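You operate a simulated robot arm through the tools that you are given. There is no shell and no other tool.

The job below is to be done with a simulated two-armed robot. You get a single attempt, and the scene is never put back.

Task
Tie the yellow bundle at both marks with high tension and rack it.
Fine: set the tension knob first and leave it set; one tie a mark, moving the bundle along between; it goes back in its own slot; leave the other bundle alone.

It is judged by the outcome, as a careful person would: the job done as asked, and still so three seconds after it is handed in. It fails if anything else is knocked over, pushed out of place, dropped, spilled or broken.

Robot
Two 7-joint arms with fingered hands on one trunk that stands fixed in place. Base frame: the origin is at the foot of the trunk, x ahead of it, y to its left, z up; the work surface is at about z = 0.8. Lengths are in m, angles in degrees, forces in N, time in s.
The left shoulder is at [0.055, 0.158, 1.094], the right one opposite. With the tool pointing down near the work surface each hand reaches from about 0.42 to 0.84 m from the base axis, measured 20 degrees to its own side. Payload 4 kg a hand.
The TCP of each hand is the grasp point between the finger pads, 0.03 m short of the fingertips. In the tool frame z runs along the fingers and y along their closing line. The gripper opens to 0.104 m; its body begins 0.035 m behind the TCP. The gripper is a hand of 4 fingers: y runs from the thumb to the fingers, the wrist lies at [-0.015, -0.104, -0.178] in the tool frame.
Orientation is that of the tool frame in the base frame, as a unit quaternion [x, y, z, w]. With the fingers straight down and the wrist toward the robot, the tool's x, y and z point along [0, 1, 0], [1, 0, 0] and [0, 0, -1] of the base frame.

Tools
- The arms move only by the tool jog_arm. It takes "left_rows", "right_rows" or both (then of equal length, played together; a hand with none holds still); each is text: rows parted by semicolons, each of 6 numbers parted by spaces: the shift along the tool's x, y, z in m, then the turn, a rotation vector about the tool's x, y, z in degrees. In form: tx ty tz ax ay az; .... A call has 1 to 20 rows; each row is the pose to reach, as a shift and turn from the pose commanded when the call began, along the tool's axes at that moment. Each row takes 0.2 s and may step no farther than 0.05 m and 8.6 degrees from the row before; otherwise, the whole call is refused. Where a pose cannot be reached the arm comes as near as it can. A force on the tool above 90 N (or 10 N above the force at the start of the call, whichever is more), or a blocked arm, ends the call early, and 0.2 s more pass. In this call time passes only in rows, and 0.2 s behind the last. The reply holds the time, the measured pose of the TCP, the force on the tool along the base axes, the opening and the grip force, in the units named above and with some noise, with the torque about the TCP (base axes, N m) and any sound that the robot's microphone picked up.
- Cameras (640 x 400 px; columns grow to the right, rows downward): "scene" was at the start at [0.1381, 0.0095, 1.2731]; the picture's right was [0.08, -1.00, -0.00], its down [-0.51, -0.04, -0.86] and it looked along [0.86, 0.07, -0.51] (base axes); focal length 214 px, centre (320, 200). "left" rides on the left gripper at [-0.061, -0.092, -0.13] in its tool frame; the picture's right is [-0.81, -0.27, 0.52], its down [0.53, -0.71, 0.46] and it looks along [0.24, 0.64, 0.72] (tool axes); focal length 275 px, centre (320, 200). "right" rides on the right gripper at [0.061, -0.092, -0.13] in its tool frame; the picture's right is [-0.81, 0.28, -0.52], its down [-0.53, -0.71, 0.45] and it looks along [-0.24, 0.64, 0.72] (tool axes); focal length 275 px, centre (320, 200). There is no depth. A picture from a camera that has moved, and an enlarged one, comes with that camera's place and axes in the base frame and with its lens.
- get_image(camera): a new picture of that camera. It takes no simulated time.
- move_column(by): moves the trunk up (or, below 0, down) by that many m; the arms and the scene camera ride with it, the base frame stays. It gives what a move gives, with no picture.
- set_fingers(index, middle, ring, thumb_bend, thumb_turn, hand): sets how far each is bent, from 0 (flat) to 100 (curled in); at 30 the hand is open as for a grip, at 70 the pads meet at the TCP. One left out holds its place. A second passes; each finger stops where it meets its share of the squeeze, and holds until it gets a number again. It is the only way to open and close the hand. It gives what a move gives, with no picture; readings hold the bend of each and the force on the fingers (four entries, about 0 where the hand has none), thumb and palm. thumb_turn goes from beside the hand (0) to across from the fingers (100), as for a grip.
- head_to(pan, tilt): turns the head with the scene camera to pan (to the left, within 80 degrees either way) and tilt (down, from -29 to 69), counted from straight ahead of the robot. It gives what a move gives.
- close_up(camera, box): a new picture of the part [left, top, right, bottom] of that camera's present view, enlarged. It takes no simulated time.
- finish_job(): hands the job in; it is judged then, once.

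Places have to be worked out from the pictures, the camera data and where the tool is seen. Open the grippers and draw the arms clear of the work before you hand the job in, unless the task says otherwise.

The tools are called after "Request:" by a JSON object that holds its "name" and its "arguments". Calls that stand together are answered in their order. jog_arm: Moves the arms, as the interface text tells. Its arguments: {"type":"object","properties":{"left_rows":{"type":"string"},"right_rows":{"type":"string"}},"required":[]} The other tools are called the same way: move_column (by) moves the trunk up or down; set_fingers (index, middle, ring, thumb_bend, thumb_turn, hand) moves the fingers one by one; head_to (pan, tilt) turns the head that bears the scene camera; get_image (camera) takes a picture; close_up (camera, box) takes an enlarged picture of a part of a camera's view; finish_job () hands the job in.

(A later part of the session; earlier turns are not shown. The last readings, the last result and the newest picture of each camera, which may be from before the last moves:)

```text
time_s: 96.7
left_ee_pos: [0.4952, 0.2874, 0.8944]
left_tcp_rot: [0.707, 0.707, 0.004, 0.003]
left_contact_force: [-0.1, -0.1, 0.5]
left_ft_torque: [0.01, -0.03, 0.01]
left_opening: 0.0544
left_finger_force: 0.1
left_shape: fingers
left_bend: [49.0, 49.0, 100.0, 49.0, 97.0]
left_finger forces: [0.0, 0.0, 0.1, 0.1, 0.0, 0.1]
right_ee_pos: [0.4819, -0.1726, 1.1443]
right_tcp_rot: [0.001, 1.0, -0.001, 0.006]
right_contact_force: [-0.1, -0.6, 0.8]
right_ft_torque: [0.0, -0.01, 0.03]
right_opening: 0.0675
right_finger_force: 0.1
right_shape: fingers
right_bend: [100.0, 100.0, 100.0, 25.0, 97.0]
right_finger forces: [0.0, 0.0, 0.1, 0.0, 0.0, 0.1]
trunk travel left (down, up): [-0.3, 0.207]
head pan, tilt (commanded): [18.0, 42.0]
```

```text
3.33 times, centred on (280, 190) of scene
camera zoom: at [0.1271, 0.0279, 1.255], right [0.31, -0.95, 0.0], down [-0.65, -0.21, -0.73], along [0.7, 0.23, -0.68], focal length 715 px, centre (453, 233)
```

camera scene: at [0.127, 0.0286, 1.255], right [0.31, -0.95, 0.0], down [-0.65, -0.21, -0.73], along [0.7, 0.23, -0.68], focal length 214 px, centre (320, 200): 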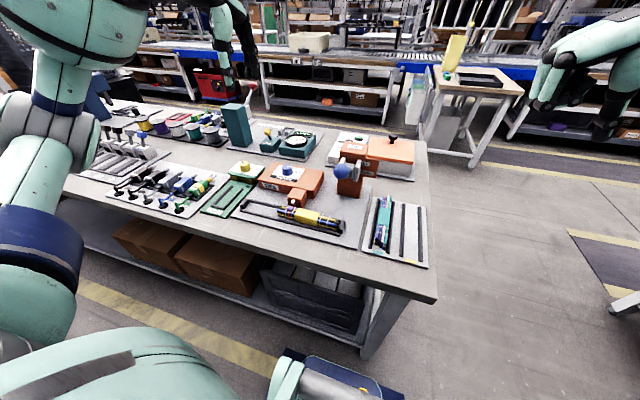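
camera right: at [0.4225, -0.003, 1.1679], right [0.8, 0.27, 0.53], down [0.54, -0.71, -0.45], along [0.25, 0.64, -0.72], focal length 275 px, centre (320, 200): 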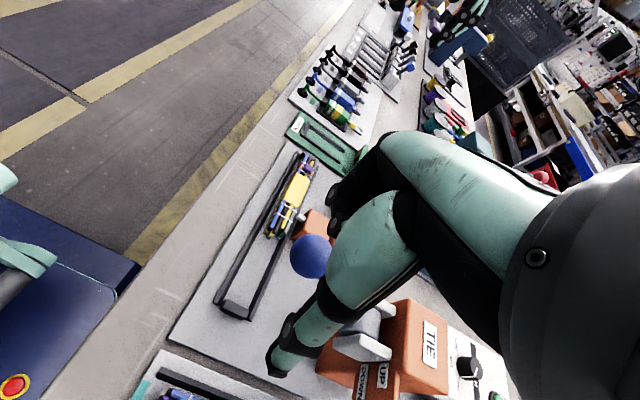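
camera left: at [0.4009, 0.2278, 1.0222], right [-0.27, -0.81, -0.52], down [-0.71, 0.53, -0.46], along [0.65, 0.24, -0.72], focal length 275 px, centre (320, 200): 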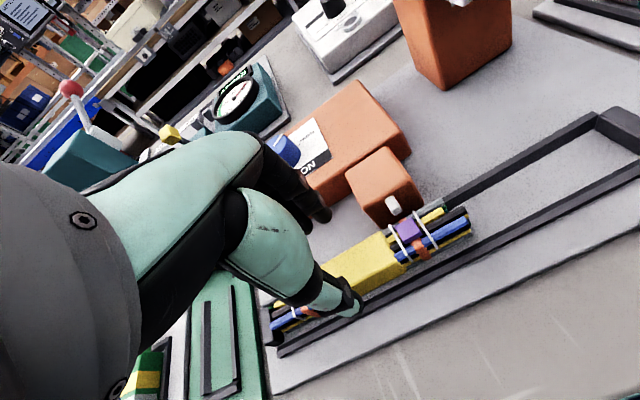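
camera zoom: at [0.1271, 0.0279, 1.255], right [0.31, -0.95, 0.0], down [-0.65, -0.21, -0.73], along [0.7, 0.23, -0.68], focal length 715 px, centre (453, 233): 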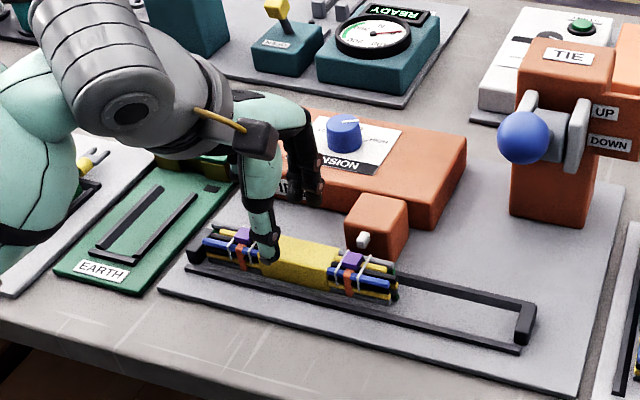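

Lined up over the sleeve again. I descend and grip.

Request:
{"name": "jog_arm", "arguments": {"left_rows": "0 -0.0015 0.012 0 0 0; 0 -0.0015 0.024 0 0 0; 0 -0.0015 0.034 0 0 0; 0 -0.0015 0.041 0 0 0; 0 -0.0015 0.041 0 0 0"}}

Request:
{"name": "set_fingers", "arguments": {"hand": "left", "index": 67, "middle": 67, "thumb_bend": 67}}

Request:
{"name": "get_image", "arguments": {"camera": "left"}}

```text
time_s: 97.9
left_ee_pos: [0.4944, 0.2879, 0.8527]
left_tcp_rot: [0.707, 0.707, 0.005, 0.003]
left_contact_force: [0.7, 0.6, -0.6]
left_ft_torque: [0.01, 0.0, 0.01]
left_opening: 0.0544
left_finger_force: 0.1
left_shape: fingers
left_bend: [49.0, 49.0, 100.0, 49.0, 97.0]
left_finger forces: [0.1, 0.0, 0.0, 0.1, 0.0, 0.0]
right_ee_pos: [0.4821, -0.1725, 1.1442]
right_tcp_rot: [0.001, 1.0, -0.001, 0.006]
right_contact_force: [0.3, -1.0, 0.0]
right_ft_torque: [0.01, 0.01, 0.02]
right_opening: 0.0672
right_finger_force: 0.1
right_shape: fingers
right_bend: [100.0, 100.0, 100.0, 25.0, 97.0]
right_finger forces: [0.1, 0.1, 0.0, 0.1, 0.1, 0.1]
trunk travel left (down, up): [-0.3, 0.207]
head pan, tilt (commanded): [18.0, 42.0]
```

```text
time_s: 98.9
left_ee_pos: [0.4936, 0.2876, 0.854]
left_tcp_rot: [0.707, 0.707, 0.004, 0.004]
left_contact_force: [0.4, 0.4, -0.6]
left_ft_torque: [0.0, -0.03, -0.1]
left_opening: 0.0237
left_finger_force: 6.5
left_shape: fingers
left_bend: [62.0, 63.0, 100.0, 61.0, 97.0]
left_finger forces: [3.3, 3.8, 0.1, 0.0, 6.0, 0.0]
right_ee_pos: [0.4822, -0.1725, 1.1443]
right_tcp_rot: [0.001, 1.0, -0.001, 0.006]
right_contact_force: [0.6, -1.1, -0.6]
right_ft_torque: [0.03, 0.01, 0.03]
right_opening: 0.0673
right_finger_force: 0.0
right_shape: fingers
right_bend: [100.0, 100.0, 100.0, 25.0, 97.0]
right_finger forces: [0.0, 0.0, 0.1, 0.0, 0.0, 0.0]
trunk travel left (down, up): [-0.3, 0.207]
head pan, tilt (commanded): [18.0, 42.0]
```

```text
taken
camera left: at [0.4002, 0.2279, 0.9811], right [-0.27, -0.81, -0.52], down [-0.71, 0.53, -0.46], along [0.65, 0.24, -0.72], focal length 275 px, centre (320, 200)
```

left: 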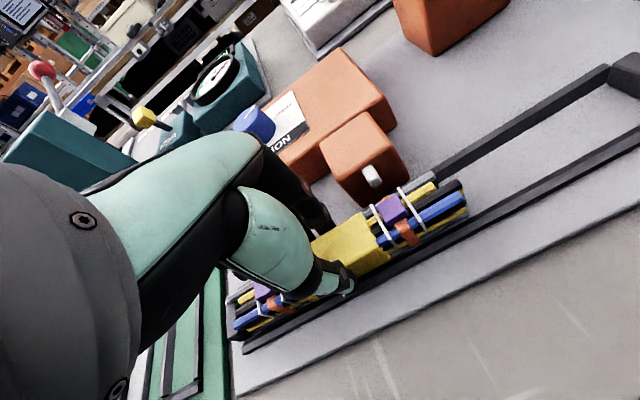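

Gripped. I lift 4 cm, carry it back −9.7 cm, and lower it in the right part of the trough.

Request:
{"name": "jog_arm", "arguments": {"left_rows": "0 0 -0.008 0 0 0; 0 0 -0.02 0 0 0; 0 0 -0.034 0 0 0; 0 0 -0.044 0 0 0; -0.02 0 -0.044 0 0 0; -0.04 0 -0.044 0 0 0; -0.06 0 -0.044 0 0 0; -0.08 0 -0.044 0 0 0; -0.097 0 -0.044 0 0 0; -0.097 0 -0.044 0 0 0; -0.097 0 -0.03 0 0 0; -0.097 0 -0.016 0 0 0; -0.097 0 -0.006 0 0 0; -0.097 0 -0.001 0 0 0; -0.097 0 -0.001 0 0 0"}}

Request:
{"name": "get_image", "arguments": {"camera": "left"}}

Request:
{"name": "close_up", "arguments": {"camera": "scene", "box": [230, 150, 380, 250]}}

```text
time_s: 102.1
left_ee_pos: [0.494, 0.1905, 0.8555]
left_tcp_rot: [0.707, 0.707, 0.005, 0.005]
left_contact_force: [-0.6, 0.2, 6.1]
left_ft_torque: [-0.01, 0.08, -0.07]
left_opening: 0.0238
left_finger_force: 6.7
left_shape: fingers
left_bend: [63.0, 64.0, 100.0, 61.0, 97.0]
left_finger forces: [3.1, 3.2, 0.0, 0.1, 7.0, 0.0]
right_ee_pos: [0.4817, -0.1731, 1.1445]
right_tcp_rot: [0.001, 1.0, 0.0, 0.006]
right_contact_force: [0.0, 0.2, -0.5]
right_ft_torque: [0.02, 0.01, 0.02]
right_opening: 0.0676
right_finger_force: 0.2
right_shape: fingers
right_bend: [100.0, 100.0, 100.0, 25.0, 97.0]
right_finger forces: [0.0, 0.0, 0.0, 0.0, 0.0, 0.0]
trunk travel left (down, up): [-0.3, 0.207]
head pan, tilt (commanded): [18.0, 42.0]
```

```text
taken
camera left: at [0.4001, 0.1306, 0.9825], right [-0.27, -0.81, -0.52], down [-0.71, 0.53, -0.47], along [0.65, 0.24, -0.72], focal length 275 px, centre (320, 200)
```

left: 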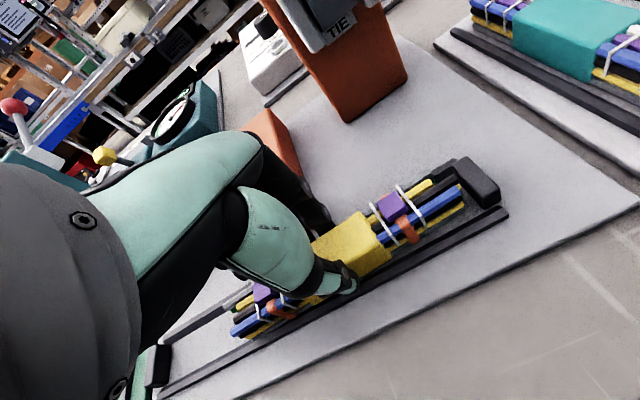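

```text
4.00 times, centred on (305, 200) of scene
camera zoom: at [0.1268, 0.0279, 1.2551], right [0.31, -0.95, 0.0], down [-0.65, -0.21, -0.73], along [0.7, 0.23, -0.68], focal length 858 px, centre (380, 200)
```

zoom: 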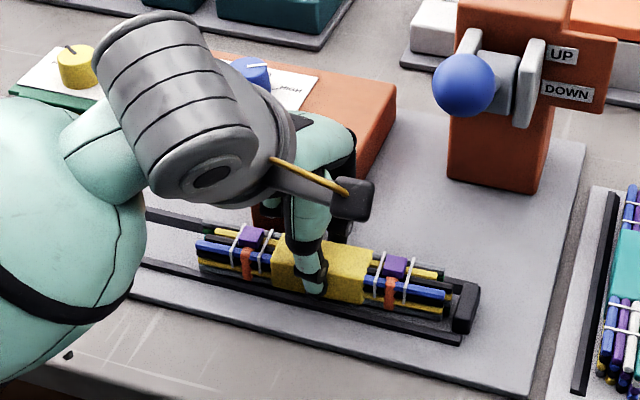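

Seated again in the right part of the trough. I release, lift the left hand and move it off to the left.

Request:
{"name": "set_fingers", "arguments": {"hand": "left", "index": 48, "middle": 48, "thumb_bend": 48}}

Request:
{"name": "jog_arm", "arguments": {"left_rows": "0 0 -0.015 0 0 0; 0 0 -0.035 0 0 0; 0 0 -0.06 0 0 0; 0 0 -0.1 0 0 0; 0 0 -0.14 0 0 0; 0 0 -0.18 0 0 0; 0.02 0 -0.22 0 0 0; 0.06 0 -0.25 0 0 0; 0.1 0 -0.28 0 0 0; 0.14 -0.01 -0.3 0 0 0; 0.18 -0.02 -0.31 0 0 0; 0.22 -0.03 -0.32 0 0 0; 0.26 -0.04 -0.32 0 0 0; 0.3 -0.05 -0.32 0 0 0; 0.34 -0.06 -0.32 0 0 0; 0.34 -0.06 -0.32 0 0 0"}}

Request:
{"name": "close_up", "arguments": {"camera": "scene", "box": [230, 150, 380, 250]}}

```text
time_s: 103.1
left_ee_pos: [0.4946, 0.1909, 0.8553]
left_tcp_rot: [0.707, 0.707, 0.004, 0.005]
left_contact_force: [0.5, 0.2, -0.4]
left_ft_torque: [-0.02, 0.01, -0.01]
left_opening: 0.0567
left_finger_force: 0.0
left_shape: fingers
left_bend: [48.0, 48.0, 100.0, 48.0, 97.0]
left_finger forces: [0.1, 0.1, 0.0, 0.1, 0.0, 0.0]
right_ee_pos: [0.4813, -0.1738, 1.1455]
right_tcp_rot: [0.001, 1.0, -0.001, 0.005]
right_contact_force: [0.4, 0.5, -0.8]
right_ft_torque: [0.01, -0.01, -0.03]
right_opening: 0.0675
right_finger_force: 0.1
right_shape: fingers
right_bend: [100.0, 100.0, 100.0, 25.0, 97.0]
right_finger forces: [0.0, 0.0, 0.0, 0.0, 0.0, 0.1]
trunk travel left (down, up): [-0.3, 0.207]
head pan, tilt (commanded): [18.0, 42.0]
```

```text
time_s: 106.5
left_ee_pos: [0.432, 0.5292, 1.1742]
left_tcp_rot: [0.707, 0.707, 0.004, 0.003]
left_contact_force: [0.0, 0.1, -0.4]
left_ft_torque: [-0.01, 0.01, 0.01]
left_opening: 0.0567
left_finger_force: 0.1
left_shape: fingers
left_bend: [48.0, 48.0, 100.0, 48.0, 97.0]
left_finger forces: [0.1, 0.0, 0.0, 0.0, 0.0, 0.0]
right_ee_pos: [0.4834, -0.1742, 1.1443]
right_tcp_rot: [0.001, 1.0, 0.001, 0.005]
right_contact_force: [-0.7, -0.6, 0.0]
right_ft_torque: [0.01, 0.03, 0.01]
right_opening: 0.0674
right_finger_force: 0.1
right_shape: fingers
right_bend: [100.0, 100.0, 100.0, 25.0, 97.0]
right_finger forces: [0.0, 0.0, 0.0, 0.0, 0.1, 0.1]
trunk travel left (down, up): [-0.3, 0.207]
head pan, tilt (commanded): [18.0, 42.0]
```

```text
4.00 times, centred on (305, 200) of scene
camera zoom: at [0.1277, 0.0275, 1.255], right [0.31, -0.95, 0.0], down [-0.65, -0.21, -0.73], along [0.7, 0.23, -0.68], focal length 858 px, centre (380, 200)
```

zoom: 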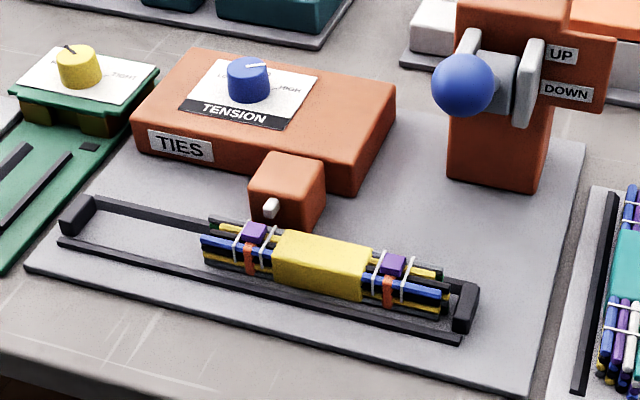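

Bundle is in place. The right hand opens to its grip shape and moves over the trough, turning 90° to match.

Request:
{"name": "set_fingers", "arguments": {"hand": "right", "index": 47, "middle": 47, "ring": 100, "thumb_bend": 47}}

Request:
{"name": "jog_arm", "arguments": {"right_rows": "-0.0008 0.0283 0.002 0 0 6.4; -0.0016 0.0566 0.004 0 0 12.9; -0.0024 0.0849 0.006 0 0 19.3; -0.0031 0.1131 0.009 0 0 25.7; -0.0039 0.1414 0.012 0 0 32.1; -0.0047 0.1697 0.015 0 0 38.6; -0.0055 0.198 0.018 0 0 45; -0.0063 0.2263 0.02 0 0 51.4; -0.0071 0.2546 0.023 0 0 57.9; -0.0079 0.2829 0.026 0 0 64.3; -0.0086 0.3111 0.028 0 0 70.7; -0.0094 0.3394 0.03 0 0 77.1; -0.0102 0.3677 0.033 0 0 83.6; -0.011 0.396 0.035 0 0 90; -0.011 0.396 0.035 0 0 90"}}

Request:
{"name": "get_image", "arguments": {"camera": "right"}}

```text
time_s: 107.5
left_ee_pos: [0.4316, 0.5314, 1.1739]
left_tcp_rot: [0.707, 0.707, 0.004, 0.003]
left_contact_force: [-0.3, 0.1, 0.3]
left_ft_torque: [0.0, -0.01, 0.0]
left_opening: 0.0568
left_finger_force: 0.0
left_shape: fingers
left_bend: [48.0, 48.0, 100.0, 48.0, 97.0]
left_finger forces: [0.1, 0.0, 0.1, 0.1, 0.0, 0.0]
right_ee_pos: [0.4824, -0.1722, 1.1448]
right_tcp_rot: [0.001, 1.0, -0.001, 0.005]
right_contact_force: [1.0, -0.5, 0.3]
right_ft_torque: [-0.02, 0.0, 0.0]
right_opening: 0.06
right_finger_force: 0.1
right_shape: fingers
right_bend: [47.0, 47.0, 100.0, 47.0, 97.0]
right_finger forces: [0.1, 0.0, 0.0, 0.1, 0.0, 0.1]
trunk travel left (down, up): [-0.3, 0.207]
head pan, tilt (commanded): [18.0, 42.0]
```

```text
time_s: 110.7
left_ee_pos: [0.4316, 0.5299, 1.1739]
left_tcp_rot: [0.707, 0.707, 0.004, 0.003]
left_contact_force: [0.5, 0.3, -0.1]
left_ft_torque: [0.0, -0.03, 0.0]
left_opening: 0.0569
left_finger_force: 0.0
left_shape: fingers
left_bend: [48.0, 48.0, 100.0, 48.0, 97.0]
left_finger forces: [0.1, 0.1, 0.1, 0.0, 0.0, 0.1]
right_ee_pos: [0.4947, 0.2224, 1.1118]
right_tcp_rot: [0.708, 0.706, 0.005, 0.004]
right_contact_force: [0.2, -0.1, -0.3]
right_ft_torque: [0.02, -0.01, -0.06]
right_opening: 0.0602
right_finger_force: 0.1
right_shape: fingers
right_bend: [47.0, 47.0, 100.0, 47.0, 97.0]
right_finger forces: [0.0, 0.0, 0.0, 0.0, 0.1, 0.0]
trunk travel left (down, up): [-0.3, 0.207]
head pan, tilt (commanded): [18.0, 42.0]
```

```text
taken
camera right: at [0.4014, 0.2846, 1.2412], right [0.27, -0.81, 0.52], down [-0.71, -0.53, -0.46], along [0.65, -0.25, -0.72], focal length 275 px, centre (320, 200)
```

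right: 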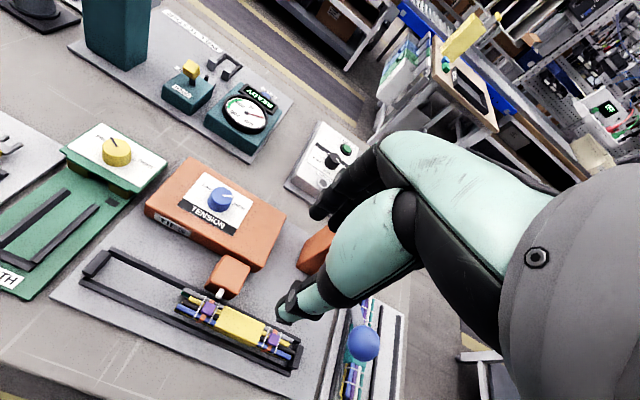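

I measure the sleeve in this camera before going down.

Request:
{"name": "close_up", "arguments": {"camera": "right", "box": [150, 240, 320, 390]}}

```text
2.67 times, centred on (235, 315) of right
camera zoom: at [0.4014, 0.2846, 1.2412], right [0.27, -0.81, 0.52], down [-0.71, -0.53, -0.46], along [0.65, -0.25, -0.72], focal length 734 px, centre (547, -107)
```

zoom: 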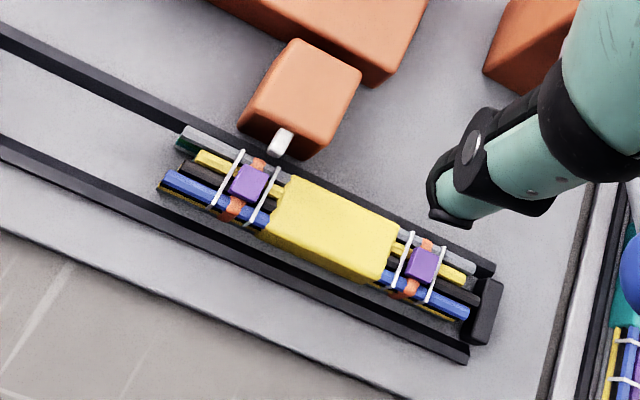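

Sleeve centre in this frame is (0.4934, 0.188). I descend clear of the lever, then shift right over the sleeve.

Request:
{"name": "jog_arm", "arguments": {"right_rows": "0 0 0.035 0 0 0; 0 0 0.075 0 0 0; 0 0 0.115 0 0 0; 0 0 0.15 0 0 0; 0 0 0.18 0 0 0; 0 0 0.205 0 0 0; -0.017 0 0.207 0 0 0; -0.034 -0.001 0.208 0 0 0; -0.034 -0.001 0.22 0 0 0; -0.034 -0.001 0.22 0 0 0"}}

Request:
{"name": "get_image", "arguments": {"camera": "right"}}

```text
time_s: 112.9
left_ee_pos: [0.4312, 0.5302, 1.1751]
left_tcp_rot: [0.707, 0.707, 0.004, 0.004]
left_contact_force: [-0.4, -0.2, -1.4]
left_ft_torque: [0.01, -0.02, 0.01]
left_opening: 0.057
left_finger_force: 0.1
left_shape: fingers
left_bend: [48.0, 48.0, 100.0, 48.0, 97.0]
left_finger forces: [0.0, 0.0, 0.0, 0.0, 0.0, 0.0]
right_ee_pos: [0.4944, 0.1904, 0.8911]
right_tcp_rot: [0.708, 0.706, 0.004, 0.005]
right_contact_force: [-0.4, -0.4, -0.2]
right_ft_torque: [0.01, -0.04, 0.0]
right_opening: 0.0601
right_finger_force: 0.1
right_shape: fingers
right_bend: [47.0, 47.0, 100.0, 47.0, 97.0]
right_finger forces: [0.0, 0.0, 0.0, 0.1, 0.0, 0.1]
trunk travel left (down, up): [-0.3, 0.207]
head pan, tilt (commanded): [18.0, 42.0]
```

```text
taken
camera right: at [0.4013, 0.252, 1.0196], right [0.27, -0.81, 0.52], down [-0.71, -0.53, -0.46], along [0.65, -0.24, -0.72], focal length 275 px, centre (320, 200)
```

right: 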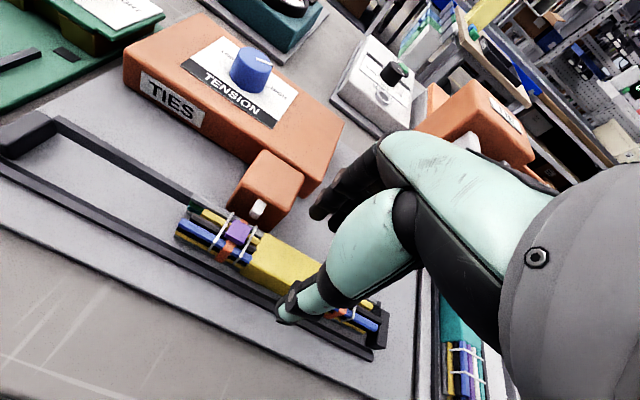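

Nearly over the sleeve centre. I lower the last 4 cm and grip.

Request:
{"name": "jog_arm", "arguments": {"right_rows": "-0.0015 -0.001 0.012 0 0 0; -0.0015 -0.001 0.024 0 0 0; -0.0015 -0.001 0.034 0 0 0; -0.0015 -0.001 0.0385 0 0 0; -0.0015 -0.001 0.0385 0 0 0"}}

Request:
{"name": "set_fingers", "arguments": {"hand": "right", "index": 67, "middle": 67, "thumb_bend": 67}}

Request:
{"name": "get_image", "arguments": {"camera": "right"}}

```text
time_s: 114.1
left_ee_pos: [0.4318, 0.5312, 1.1748]
left_tcp_rot: [0.707, 0.707, 0.004, 0.003]
left_contact_force: [-0.1, -0.5, 0.0]
left_ft_torque: [0.01, 0.03, 0.0]
left_opening: 0.0571
left_finger_force: 0.0
left_shape: fingers
left_bend: [48.0, 48.0, 100.0, 48.0, 97.0]
left_finger forces: [0.1, 0.0, 0.0, 0.0, 0.1, 0.0]
right_ee_pos: [0.4944, 0.1879, 0.8511]
right_tcp_rot: [0.708, 0.707, 0.004, 0.005]
right_contact_force: [0.5, -0.2, 0.6]
right_ft_torque: [0.0, 0.01, -0.03]
right_opening: 0.06
right_finger_force: 0.1
right_shape: fingers
right_bend: [47.0, 47.0, 100.0, 47.0, 97.0]
right_finger forces: [0.1, 0.0, 0.1, 0.0, 0.1, 0.0]
trunk travel left (down, up): [-0.3, 0.207]
head pan, tilt (commanded): [18.0, 42.0]
```

```text
time_s: 115.1
left_ee_pos: [0.4311, 0.5312, 1.175]
left_tcp_rot: [0.707, 0.707, 0.005, 0.003]
left_contact_force: [1.1, 0.5, 0.0]
left_ft_torque: [0.02, 0.0, -0.02]
left_opening: 0.0569
left_finger_force: 0.1
left_shape: fingers
left_bend: [48.0, 48.0, 100.0, 48.0, 97.0]
left_finger forces: [0.0, 0.1, 0.1, 0.1, 0.0, 0.0]
right_ee_pos: [0.4936, 0.1876, 0.8525]
right_tcp_rot: [0.708, 0.707, 0.004, 0.005]
right_contact_force: [1.4, 0.6, -0.3]
right_ft_torque: [0.02, -0.01, 0.06]
right_opening: 0.0242
right_finger_force: 6.5
right_shape: fingers
right_bend: [62.0, 63.0, 100.0, 61.0, 97.0]
right_finger forces: [3.3, 3.7, 0.0, 0.0, 5.8, 0.0]
trunk travel left (down, up): [-0.3, 0.207]
head pan, tilt (commanded): [18.0, 42.0]
```

```text
taken
camera right: at [0.4009, 0.2502, 0.9814], right [0.27, -0.81, 0.52], down [-0.71, -0.53, -0.46], along [0.65, -0.24, -0.72], focal length 275 px, centre (320, 200)
```

right: 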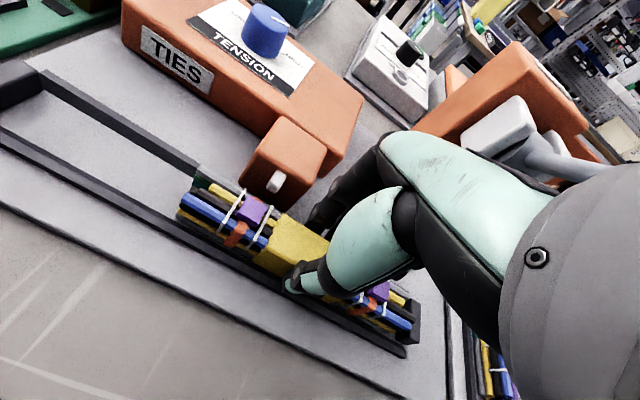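

Firm even grip. I lift 4.5 cm, slide left out from under the lever, then rise to travel height.

Request:
{"name": "jog_arm", "arguments": {"right_rows": "0 0 -0.008 0 0 0; 0 0 -0.02 0 0 0; 0 0 -0.034 0 0 0; 0 0 -0.046 0 0 0; 0.012 0 -0.048 0 0 0; 0.025 0 -0.048 0 0 0; 0.037 0 -0.048 0 0 0; 0.037 0 -0.075 0 0 0; 0.037 0 -0.11 0 0 0; 0.037 0 -0.145 0 0 0; 0.037 0 -0.18 0 0 0; 0.037 0 -0.215 0 0 0; 0.037 0 -0.25 0 0 0; 0.037 0 -0.26 0 0 0; 0.037 0 -0.26 0 0 0"}}

Request:
{"name": "get_image", "arguments": {"camera": "right"}}

```text
time_s: 118.3
left_ee_pos: [0.4322, 0.5314, 1.1742]
left_tcp_rot: [0.707, 0.708, 0.005, 0.003]
left_contact_force: [0.5, 0.0, -0.5]
left_ft_torque: [-0.03, 0.01, 0.01]
left_opening: 0.0574
left_finger_force: 0.0
left_shape: fingers
left_bend: [48.0, 48.0, 100.0, 48.0, 97.0]
left_finger forces: [0.0, 0.0, 0.0, 0.1, 0.0, 0.1]
right_ee_pos: [0.4924, 0.2266, 1.1116]
right_tcp_rot: [0.708, 0.706, 0.004, 0.005]
right_contact_force: [0.9, 0.5, -1.7]
right_ft_torque: [-0.04, -0.03, 0.02]
right_opening: 0.024
right_finger_force: 5.5
right_shape: fingers
right_bend: [62.0, 64.0, 100.0, 61.0, 96.0]
right_finger forces: [3.2, 2.5, 0.1, 0.0, 5.8, 0.1]
trunk travel left (down, up): [-0.3, 0.207]
head pan, tilt (commanded): [18.0, 42.0]
```

```text
taken
camera right: at [0.3987, 0.2879, 1.2414], right [0.27, -0.81, 0.52], down [-0.71, -0.53, -0.46], along [0.65, -0.24, -0.72], focal length 275 px, centre (320, 200)
```

right: 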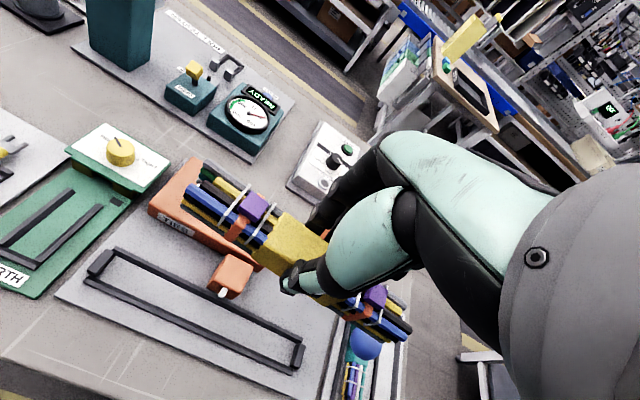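

The tied bundle is up and level. I carry it back over the rack, rotating −90° to its original direction.

Request:
{"name": "jog_arm", "arguments": {"right_rows": "-0.0263 0.0043 0 0 0 -7.5; -0.0525 0.0087 0 0 0 -15; -0.0788 0.013 0 0 0 -22.5; -0.105 0.0173 0 0 0 -30; -0.1313 0.0217 0 0 0 -37.5; -0.1575 0.026 0 0 0 -45; -0.1838 0.0303 0 0 0 -52.5; -0.21 0.0347 0 0 0 -60; -0.2363 0.039 0 0 0 -67.5; -0.2625 0.0433 0.003 0 0 -75; -0.2888 0.0477 0.006 0 0 -82.5; -0.315 0.052 0.01 0 0 -90; -0.315 0.052 0.01 0 0 -90"}}

Request:
{"name": "head_to", "arguments": {"pan": -5, "tilt": 42}}

Request:
{"name": "get_image", "arguments": {"camera": "right"}}

Request:
{"name": "get_image", "arguments": {"camera": "scene"}}

```text
time_s: 121.1
left_ee_pos: [0.432, 0.5308, 1.1745]
left_tcp_rot: [0.706, 0.708, 0.004, 0.002]
left_contact_force: [-0.6, -0.2, 0.2]
left_ft_torque: [-0.02, -0.02, 0.02]
left_opening: 0.0569
left_finger_force: 0.0
left_shape: fingers
left_bend: [48.0, 48.0, 100.0, 48.0, 97.0]
left_finger forces: [0.0, 0.0, 0.1, 0.0, 0.0, 0.0]
right_ee_pos: [0.5442, -0.0897, 1.1033]
right_tcp_rot: [0.0, 1.0, 0.001, 0.006]
right_contact_force: [-0.3, 0.4, -0.8]
right_ft_torque: [0.01, -0.04, 0.01]
right_opening: 0.0239
right_finger_force: 5.9
right_shape: fingers
right_bend: [62.0, 64.0, 100.0, 61.0, 96.0]
right_finger forces: [3.5, 2.5, 0.0, 0.1, 5.8, 0.0]
trunk travel left (down, up): [-0.3, 0.207]
head pan, tilt (commanded): [18.0, 42.0]
```

```text
time_s: 122.0
left_ee_pos: [0.4323, 0.5306, 1.1749]
left_tcp_rot: [0.707, 0.707, 0.004, 0.003]
left_contact_force: [-0.3, -0.1, -0.7]
left_ft_torque: [-0.03, -0.01, 0.02]
left_opening: 0.057
left_finger_force: 0.1
left_shape: fingers
left_bend: [48.0, 48.0, 100.0, 48.0, 97.0]
left_finger forces: [0.0, 0.0, 0.0, 0.0, 0.1, 0.0]
right_ee_pos: [0.5441, -0.0901, 1.1027]
right_tcp_rot: [0.001, 1.0, -0.001, 0.006]
right_contact_force: [0.9, 0.2, -2.2]
right_ft_torque: [0.01, 0.0, -0.01]
right_opening: 0.0238
right_finger_force: 5.4
right_shape: fingers
right_bend: [62.0, 64.0, 100.0, 61.0, 96.0]
right_finger forces: [3.5, 2.3, 0.0, 0.1, 5.7, 0.1]
trunk travel left (down, up): [-0.3, 0.207]
head pan, tilt (commanded): [-5.0, 42.0]
```

```text
taken
camera right: at [0.4805, -0.1811, 1.2326], right [0.8, 0.27, 0.53], down [0.54, -0.71, -0.45], along [0.25, 0.64, -0.72], focal length 275 px, centre (320, 200)
```

right: 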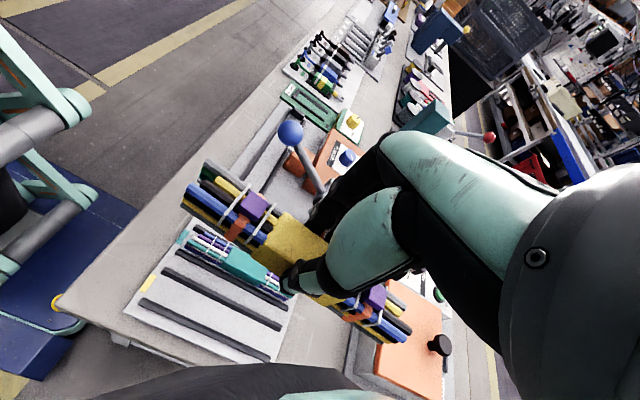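

```text
taken
camera scene: at [0.1313, -0.005, 1.2549], right [-0.09, -1.0, 0.0], down [-0.68, 0.06, -0.73], along [0.73, -0.06, -0.68], focal length 214 px, centre (320, 200)
```

scene: 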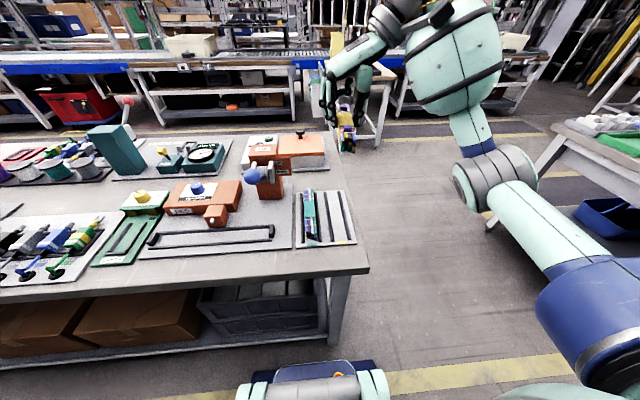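

Over the rack in the original direction. I descend to just above the slot and check alignment with the rails.

Request:
{"name": "jog_arm", "arguments": {"right_rows": "0 0.0012 0.035 0 0 0; 0 0.0012 0.07 0 0 0; 0 0.0012 0.105 0 0 0; 0 0.0012 0.14 0 0 0; 0 0.0012 0.17 0 0 0; 0 0.0012 0.195 0 0 0; 0 0.0012 0.203 0 0 0; 0 0.0012 0.203 0 0 0"}}

Request:
{"name": "get_image", "arguments": {"camera": "right"}}

Request:
{"name": "close_up", "arguments": {"camera": "right", "box": [110, 140, 430, 390]}}

Request:
{"name": "close_up", "arguments": {"camera": "scene", "box": [280, 150, 380, 250]}}

```text
time_s: 123.8
left_ee_pos: [0.4305, 0.5308, 1.1751]
left_tcp_rot: [0.707, 0.707, 0.003, 0.003]
left_contact_force: [0.3, 0.3, -0.5]
left_ft_torque: [0.01, 0.03, 0.05]
left_opening: 0.0572
left_finger_force: 0.1
left_shape: fingers
left_bend: [48.0, 48.0, 100.0, 48.0, 97.0]
left_finger forces: [0.1, 0.0, 0.0, 0.0, 0.1, 0.1]
right_ee_pos: [0.5448, -0.0882, 0.8994]
right_tcp_rot: [0.002, 1.0, -0.001, 0.006]
right_contact_force: [0.4, 0.8, -1.0]
right_ft_torque: [-0.01, 0.02, 0.02]
right_opening: 0.0241
right_finger_force: 6.1
right_shape: fingers
right_bend: [62.0, 64.0, 100.0, 61.0, 96.0]
right_finger forces: [3.5, 2.3, 0.0, 0.1, 5.9, 0.0]
trunk travel left (down, up): [-0.3, 0.207]
head pan, tilt (commanded): [-5.0, 42.0]
```

```text
taken
camera right: at [0.4821, -0.1795, 1.0291], right [0.8, 0.27, 0.53], down [0.54, -0.71, -0.45], along [0.25, 0.64, -0.72], focal length 275 px, centre (320, 200)
```

right: 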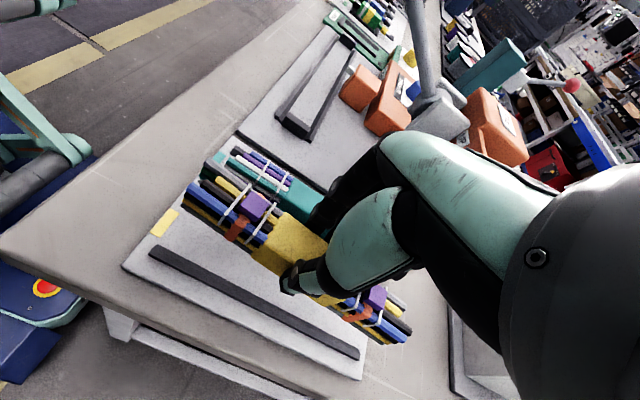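

```text
1.60 times, centred on (270, 265) of right
camera zoom: at [0.4821, -0.1795, 1.0291], right [0.8, 0.27, 0.53], down [0.54, -0.71, -0.45], along [0.25, 0.64, -0.72], focal length 440 px, centre (400, 96)
```

zoom: 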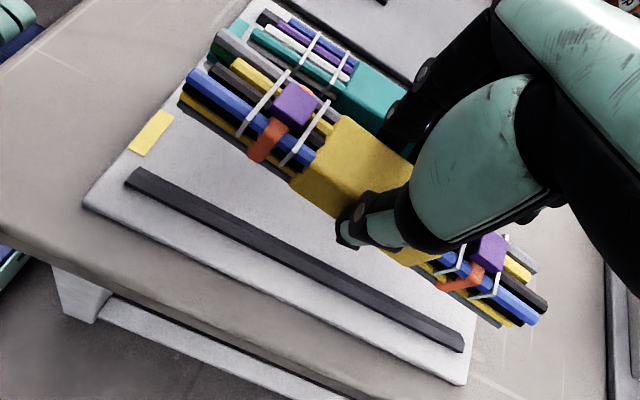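

```text
4.00 times, centred on (330, 200) of scene
camera zoom: at [0.1311, -0.005, 1.2549], right [-0.09, -1.0, 0.0], down [-0.68, 0.06, -0.73], along [0.73, -0.07, -0.68], focal length 858 px, centre (280, 200)
```

zoom: 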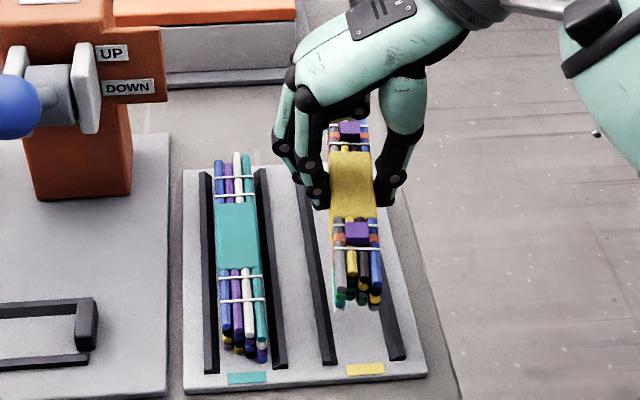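

It sits right above its slot with 4 mm to correct in x. I lower it between the rails in small steps.

Request:
{"name": "jog_arm", "arguments": {"right_rows": "-0.002 0 0.008 0 0 0; -0.004 0 0.018 0 0 0; -0.004 0 0.028 0 0 0; -0.004 0 0.036 0 0 0; -0.004 0 0.042 0 0 0; -0.004 0 0.046 0 0 0; -0.004 0 0.046 0 0 0"}}

Request:
{"name": "close_up", "arguments": {"camera": "right", "box": [110, 140, 430, 390]}}

Request:
{"name": "close_up", "arguments": {"camera": "scene", "box": [280, 160, 380, 250]}}

```text
time_s: 125.4
left_ee_pos: [0.4323, 0.5305, 1.1753]
left_tcp_rot: [0.707, 0.707, 0.005, 0.003]
left_contact_force: [0.1, 0.2, 0.5]
left_ft_torque: [-0.04, -0.03, 0.01]
left_opening: 0.0567
left_finger_force: 0.1
left_shape: fingers
left_bend: [48.0, 48.0, 100.0, 48.0, 97.0]
left_finger forces: [0.1, 0.1, 0.1, 0.0, 0.0, 0.1]
right_ee_pos: [0.5502, -0.0895, 0.8553]
right_tcp_rot: [0.002, 1.0, 0.001, 0.008]
right_contact_force: [1.4, -0.6, 10.6]
right_ft_torque: [0.02, -0.01, -0.01]
right_opening: 0.0237
right_finger_force: 6.8
right_shape: fingers
right_bend: [63.0, 64.0, 100.0, 61.0, 96.0]
right_finger forces: [4.2, 3.5, 0.0, 0.1, 7.0, 0.0]
trunk travel left (down, up): [-0.3, 0.207]
head pan, tilt (commanded): [-5.0, 42.0]
```

```text
1.60 times, centred on (270, 265) of right
camera zoom: at [0.4861, -0.1794, 0.9844], right [0.8, 0.27, 0.53], down [0.54, -0.71, -0.45], along [0.26, 0.65, -0.72], focal length 440 px, centre (400, 96)
```

zoom: 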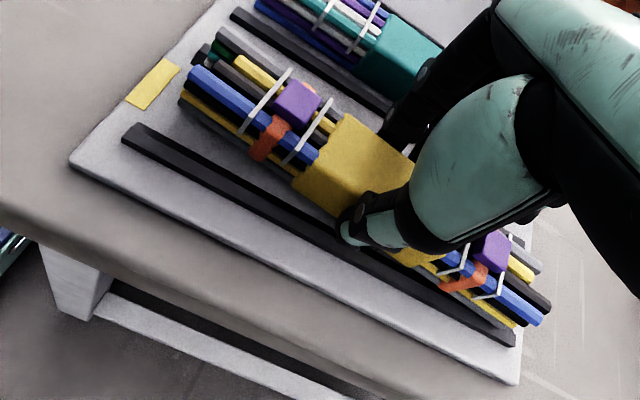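

```text
4.44 times, centred on (330, 205) of scene
camera zoom: at [0.1302, -0.0047, 1.2551], right [-0.09, -1.0, 0.0], down [-0.68, 0.06, -0.73], along [0.73, -0.07, -0.68], focal length 953 px, centre (276, 178)
```

zoom: 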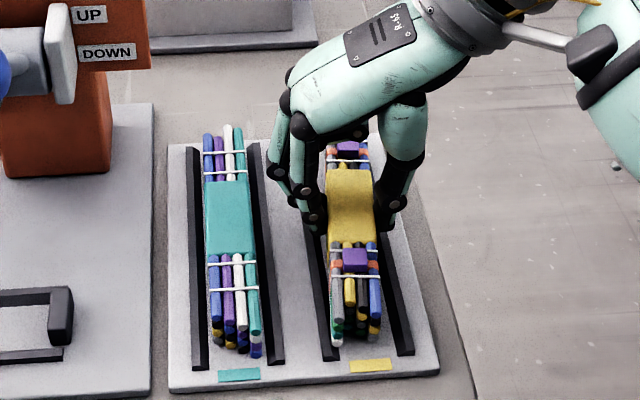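

There is 10 N of contact while still ~4 mm high, so something (likely a tie against a rail's slope) is touching. I look closer at how it lies between the rails before pressing.

Request:
{"name": "close_up", "arguments": {"camera": "scene", "box": [335, 205, 375, 245]}}

Request:
{"name": "close_up", "arguments": {"camera": "right", "box": [150, 150, 320, 290]}}

Request:
{"name": "close_up", "arguments": {"camera": "right", "box": [290, 260, 400, 370]}}

```text
10.00 times, centred on (355, 225) of scene
camera zoom: at [0.1302, -0.0047, 1.2551], right [-0.09, -1.0, 0.0], down [-0.68, 0.06, -0.73], along [0.73, -0.07, -0.68], focal length 2145 px, centre (-30, -50)
```

zoom: 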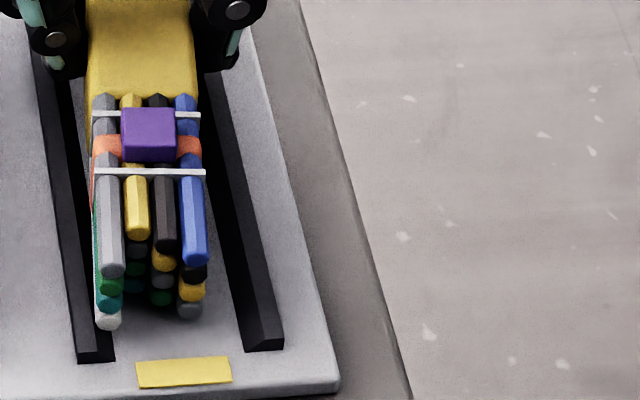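

```text
2.86 times, centred on (235, 220) of right
camera zoom: at [0.4861, -0.1794, 0.9844], right [0.8, 0.27, 0.53], down [0.54, -0.71, -0.45], along [0.26, 0.65, -0.72], focal length 786 px, centre (563, 143)
```

zoom: 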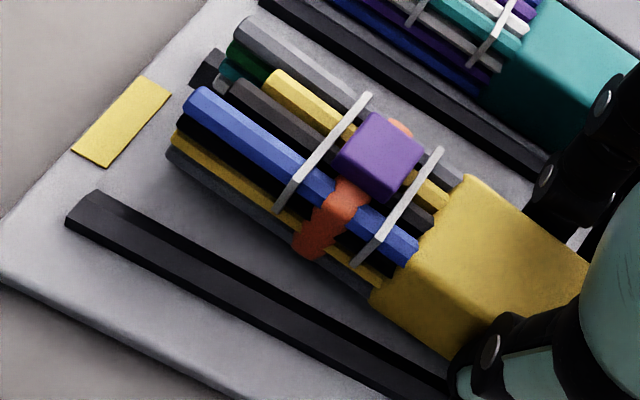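

```text
3.64 times, centred on (345, 315) of right
camera zoom: at [0.4861, -0.1794, 0.9844], right [0.8, 0.27, 0.53], down [0.54, -0.71, -0.45], along [0.26, 0.65, -0.72], focal length 1001 px, centre (229, -218)
```

zoom: 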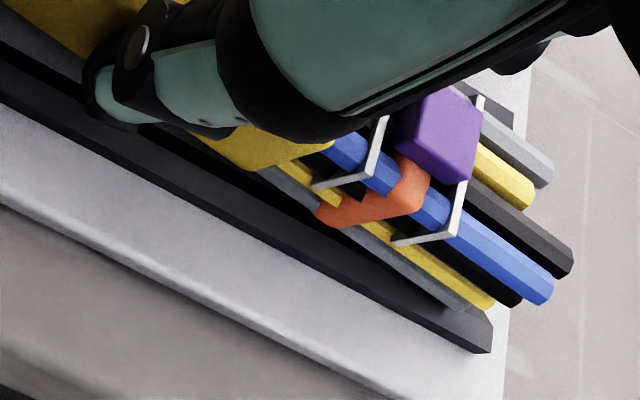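

The bundle is turned about 5–6° clockwise in the grip relative to the rails (front end left, rear end right). I lift 12 mm, rotate the hand −5.5° about the tool axis to square it, and recheck.

Request:
{"name": "jog_arm", "arguments": {"right_rows": "0 0 -0.006 0 0 0; 0 0 -0.013 0 0 0; 0 0 -0.013 0 0 -3; 0 0 -0.013 0 0 -5.5; 0 0 -0.013 0 0 -5.5"}}

Request:
{"name": "close_up", "arguments": {"camera": "scene", "box": [325, 185, 375, 245]}}

Request:
{"name": "close_up", "arguments": {"camera": "right", "box": [110, 140, 430, 390]}}

```text
time_s: 126.6
left_ee_pos: [0.4309, 0.531, 1.174]
left_tcp_rot: [0.707, 0.707, 0.004, 0.003]
left_contact_force: [0.1, 0.6, 0.3]
left_ft_torque: [-0.06, -0.01, 0.03]
left_opening: 0.0568
left_finger_force: 0.2
left_shape: fingers
left_bend: [48.0, 48.0, 100.0, 48.0, 97.0]
left_finger forces: [0.0, 0.1, 0.1, 0.0, 0.0, 0.1]
right_ee_pos: [0.5492, -0.09, 0.8672]
right_tcp_rot: [-0.048, 0.999, -0.001, 0.005]
right_contact_force: [0.9, -0.4, -2.0]
right_ft_torque: [0.03, 0.04, 0.02]
right_opening: 0.0242
right_finger_force: 5.8
right_shape: fingers
right_bend: [63.0, 64.0, 100.0, 61.0, 96.0]
right_finger forces: [3.5, 2.3, 0.1, 0.0, 6.0, 0.1]
trunk travel left (down, up): [-0.3, 0.207]
head pan, tilt (commanded): [-5.0, 42.0]
```

```text
6.67 times, centred on (350, 215) of scene
camera zoom: at [0.131, -0.0051, 1.2549], right [-0.09, -1.0, 0.0], down [-0.68, 0.06, -0.73], along [0.73, -0.07, -0.68], focal length 1430 px, centre (120, 100)
```

zoom: 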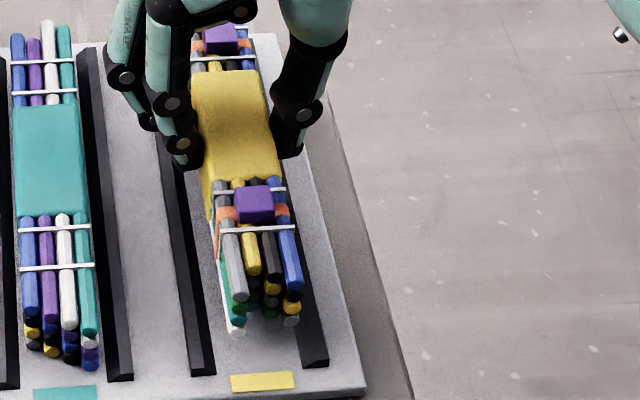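

```text
1.60 times, centred on (270, 265) of right
camera zoom: at [0.4955, -0.1851, 0.9964], right [0.77, 0.35, 0.53], down [0.6, -0.66, -0.45], along [0.19, 0.66, -0.72], focal length 440 px, centre (400, 96)
```

zoom: 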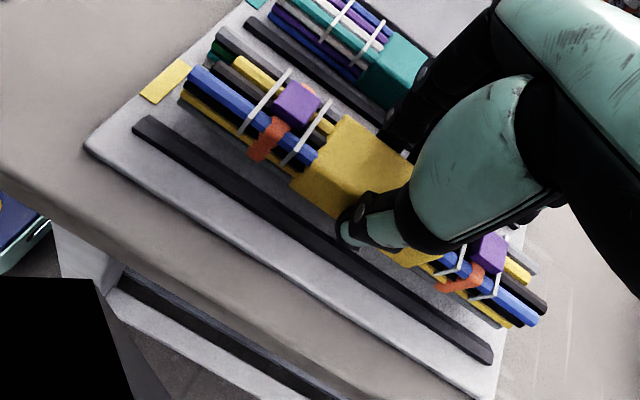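

It now looks parallel with the rails; it needs ~3 mm to the left to centre in the slot. I shift and lower again in small steps.

Request:
{"name": "jog_arm", "arguments": {"right_rows": "-0.0003 0.0027 0 0 0 0; -0.0003 0.0027 0.006 0 0 0; -0.0003 0.0027 0.011 0 0 0; -0.0003 0.0027 0.014 0 0 0; -0.0003 0.0027 0.014 0 0 0"}}

Request:
{"name": "close_up", "arguments": {"camera": "scene", "box": [325, 185, 375, 245]}}

Request:
{"name": "close_up", "arguments": {"camera": "right", "box": [110, 140, 430, 390]}}

```text
time_s: 127.8
left_ee_pos: [0.4324, 0.5305, 1.1739]
left_tcp_rot: [0.707, 0.707, 0.005, 0.003]
left_contact_force: [0.7, 0.8, 0.0]
left_ft_torque: [0.01, -0.02, 0.02]
left_opening: 0.057
left_finger_force: 0.0
left_shape: fingers
left_bend: [48.0, 48.0, 100.0, 48.0, 97.0]
left_finger forces: [0.1, 0.1, 0.1, 0.1, 0.0, 0.0]
right_ee_pos: [0.5502, -0.086, 0.8517]
right_tcp_rot: [-0.046, 0.999, -0.001, 0.007]
right_contact_force: [0.0, -0.7, -1.9]
right_ft_torque: [0.04, 0.01, 0.02]
right_opening: 0.024
right_finger_force: 6.6
right_shape: fingers
right_bend: [63.0, 64.0, 100.0, 61.0, 96.0]
right_finger forces: [3.6, 2.4, 0.0, 0.0, 5.9, 0.0]
trunk travel left (down, up): [-0.3, 0.207]
head pan, tilt (commanded): [-5.0, 42.0]
```

```text
6.67 times, centred on (350, 215) of scene
camera zoom: at [0.1312, -0.005, 1.2549], right [-0.09, -1.0, 0.0], down [-0.68, 0.06, -0.73], along [0.73, -0.07, -0.68], focal length 1430 px, centre (120, 100)
```

zoom: 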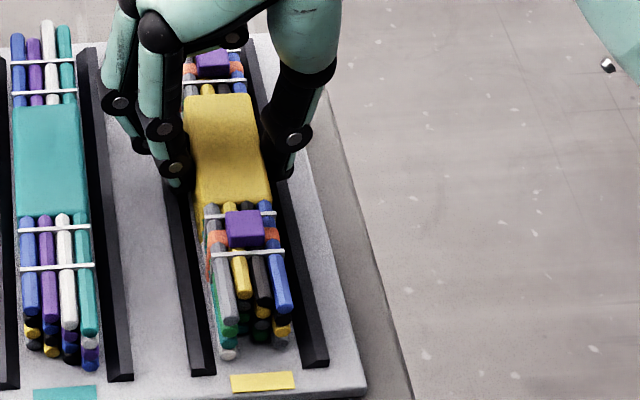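

```text
1.60 times, centred on (270, 265) of right
camera zoom: at [0.4964, -0.1825, 0.982], right [0.77, 0.35, 0.53], down [0.6, -0.66, -0.45], along [0.19, 0.66, -0.72], focal length 440 px, centre (400, 96)
```

zoom: 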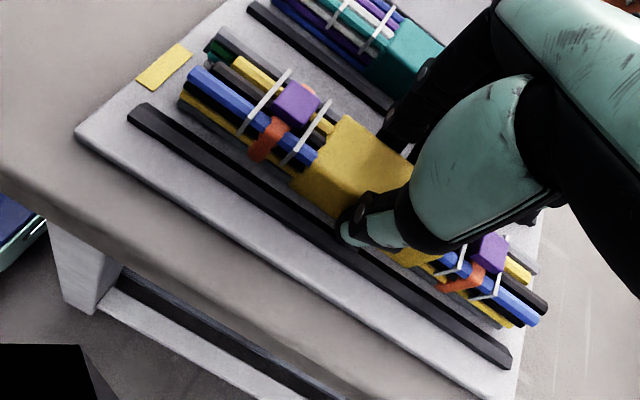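

No contact now (only its own weight), and equal gaps to both rails. I lower the last few millimetres until it rests.

Request:
{"name": "jog_arm", "arguments": {"right_rows": "0 0 0.0015 0 0 0; 0 0 0.003 0 0 0; 0 0 0.003 0 0 0"}}

```text
time_s: 128.6
left_ee_pos: [0.4313, 0.5302, 1.1741]
left_tcp_rot: [0.707, 0.707, 0.005, 0.003]
left_contact_force: [0.4, 0.7, 0.5]
left_ft_torque: [0.02, -0.02, -0.01]
left_opening: 0.0569
left_finger_force: 0.1
left_shape: fingers
left_bend: [48.0, 48.0, 100.0, 48.0, 97.0]
left_finger forces: [0.0, 0.1, 0.0, 0.1, 0.1, 0.1]
right_ee_pos: [0.5503, -0.0873, 0.8507]
right_tcp_rot: [-0.047, 0.999, -0.001, 0.007]
right_contact_force: [0.1, 0.3, 6.5]
right_ft_torque: [-0.03, 0.0, 0.04]
right_opening: 0.0241
right_finger_force: 6.6
right_shape: fingers
right_bend: [63.0, 64.0, 100.0, 61.0, 96.0]
right_finger forces: [3.7, 2.7, 0.0, 0.1, 6.9, 0.1]
trunk travel left (down, up): [-0.3, 0.207]
head pan, tilt (commanded): [-5.0, 42.0]
```

It rests on the slot floor (6.5 N up, same height as originally). I release gently, keeping the opening small to clear the teal bundle.

Request:
{"name": "set_fingers", "arguments": {"hand": "right", "index": 50, "middle": 50, "thumb_bend": 48}}

Request:
{"name": "close_up", "arguments": {"camera": "scene", "box": [280, 160, 380, 250]}}

Request:
{"name": "close_up", "arguments": {"camera": "right", "box": [110, 140, 430, 390]}}

```text
time_s: 129.6
left_ee_pos: [0.4321, 0.5302, 1.1746]
left_tcp_rot: [0.707, 0.707, 0.004, 0.003]
left_contact_force: [-0.2, -0.2, 0.1]
left_ft_torque: [0.01, -0.02, -0.03]
left_opening: 0.0568
left_finger_force: 0.0
left_shape: fingers
left_bend: [48.0, 48.0, 100.0, 48.0, 97.0]
left_finger forces: [0.1, 0.1, 0.1, 0.1, 0.1, 0.0]
right_ee_pos: [0.5514, -0.086, 0.8499]
right_tcp_rot: [-0.047, 0.999, 0.0, 0.006]
right_contact_force: [-0.4, 0.5, 1.0]
right_ft_torque: [0.04, -0.02, -0.03]
right_opening: 0.0543
right_finger_force: 0.0
right_shape: fingers
right_bend: [50.0, 50.0, 100.0, 48.0, 97.0]
right_finger forces: [0.1, 0.0, 0.0, 0.0, 0.0, 0.0]
trunk travel left (down, up): [-0.3, 0.207]
head pan, tilt (commanded): [-5.0, 42.0]
```

```text
4.44 times, centred on (330, 205) of scene
camera zoom: at [0.1309, -0.005, 1.2549], right [-0.09, -1.0, 0.0], down [-0.68, 0.06, -0.73], along [0.73, -0.07, -0.68], focal length 953 px, centre (276, 178)
```

zoom: 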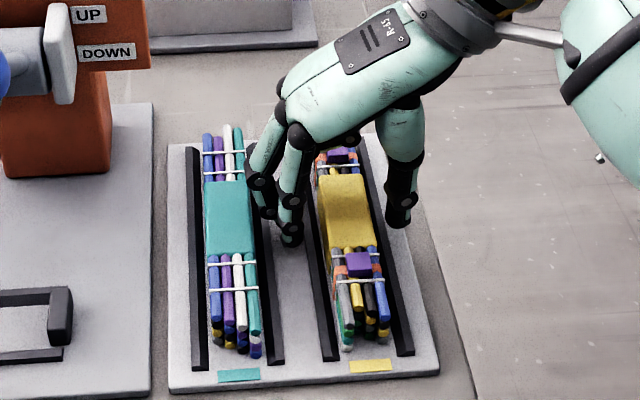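

```text
1.60 times, centred on (270, 265) of right
camera zoom: at [0.4963, -0.1825, 0.9793], right [0.77, 0.35, 0.53], down [0.6, -0.66, -0.45], along [0.19, 0.66, -0.72], focal length 440 px, centre (400, 96)
```

zoom: 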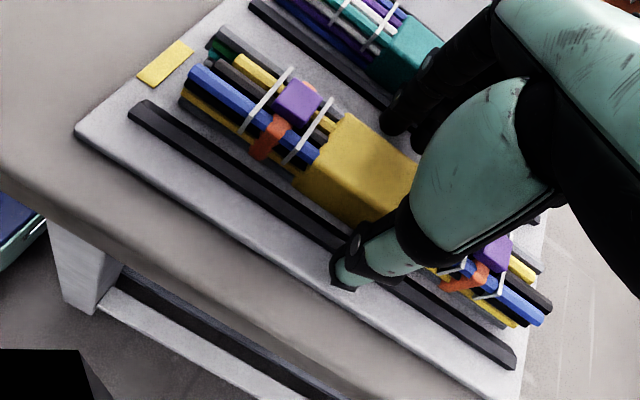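

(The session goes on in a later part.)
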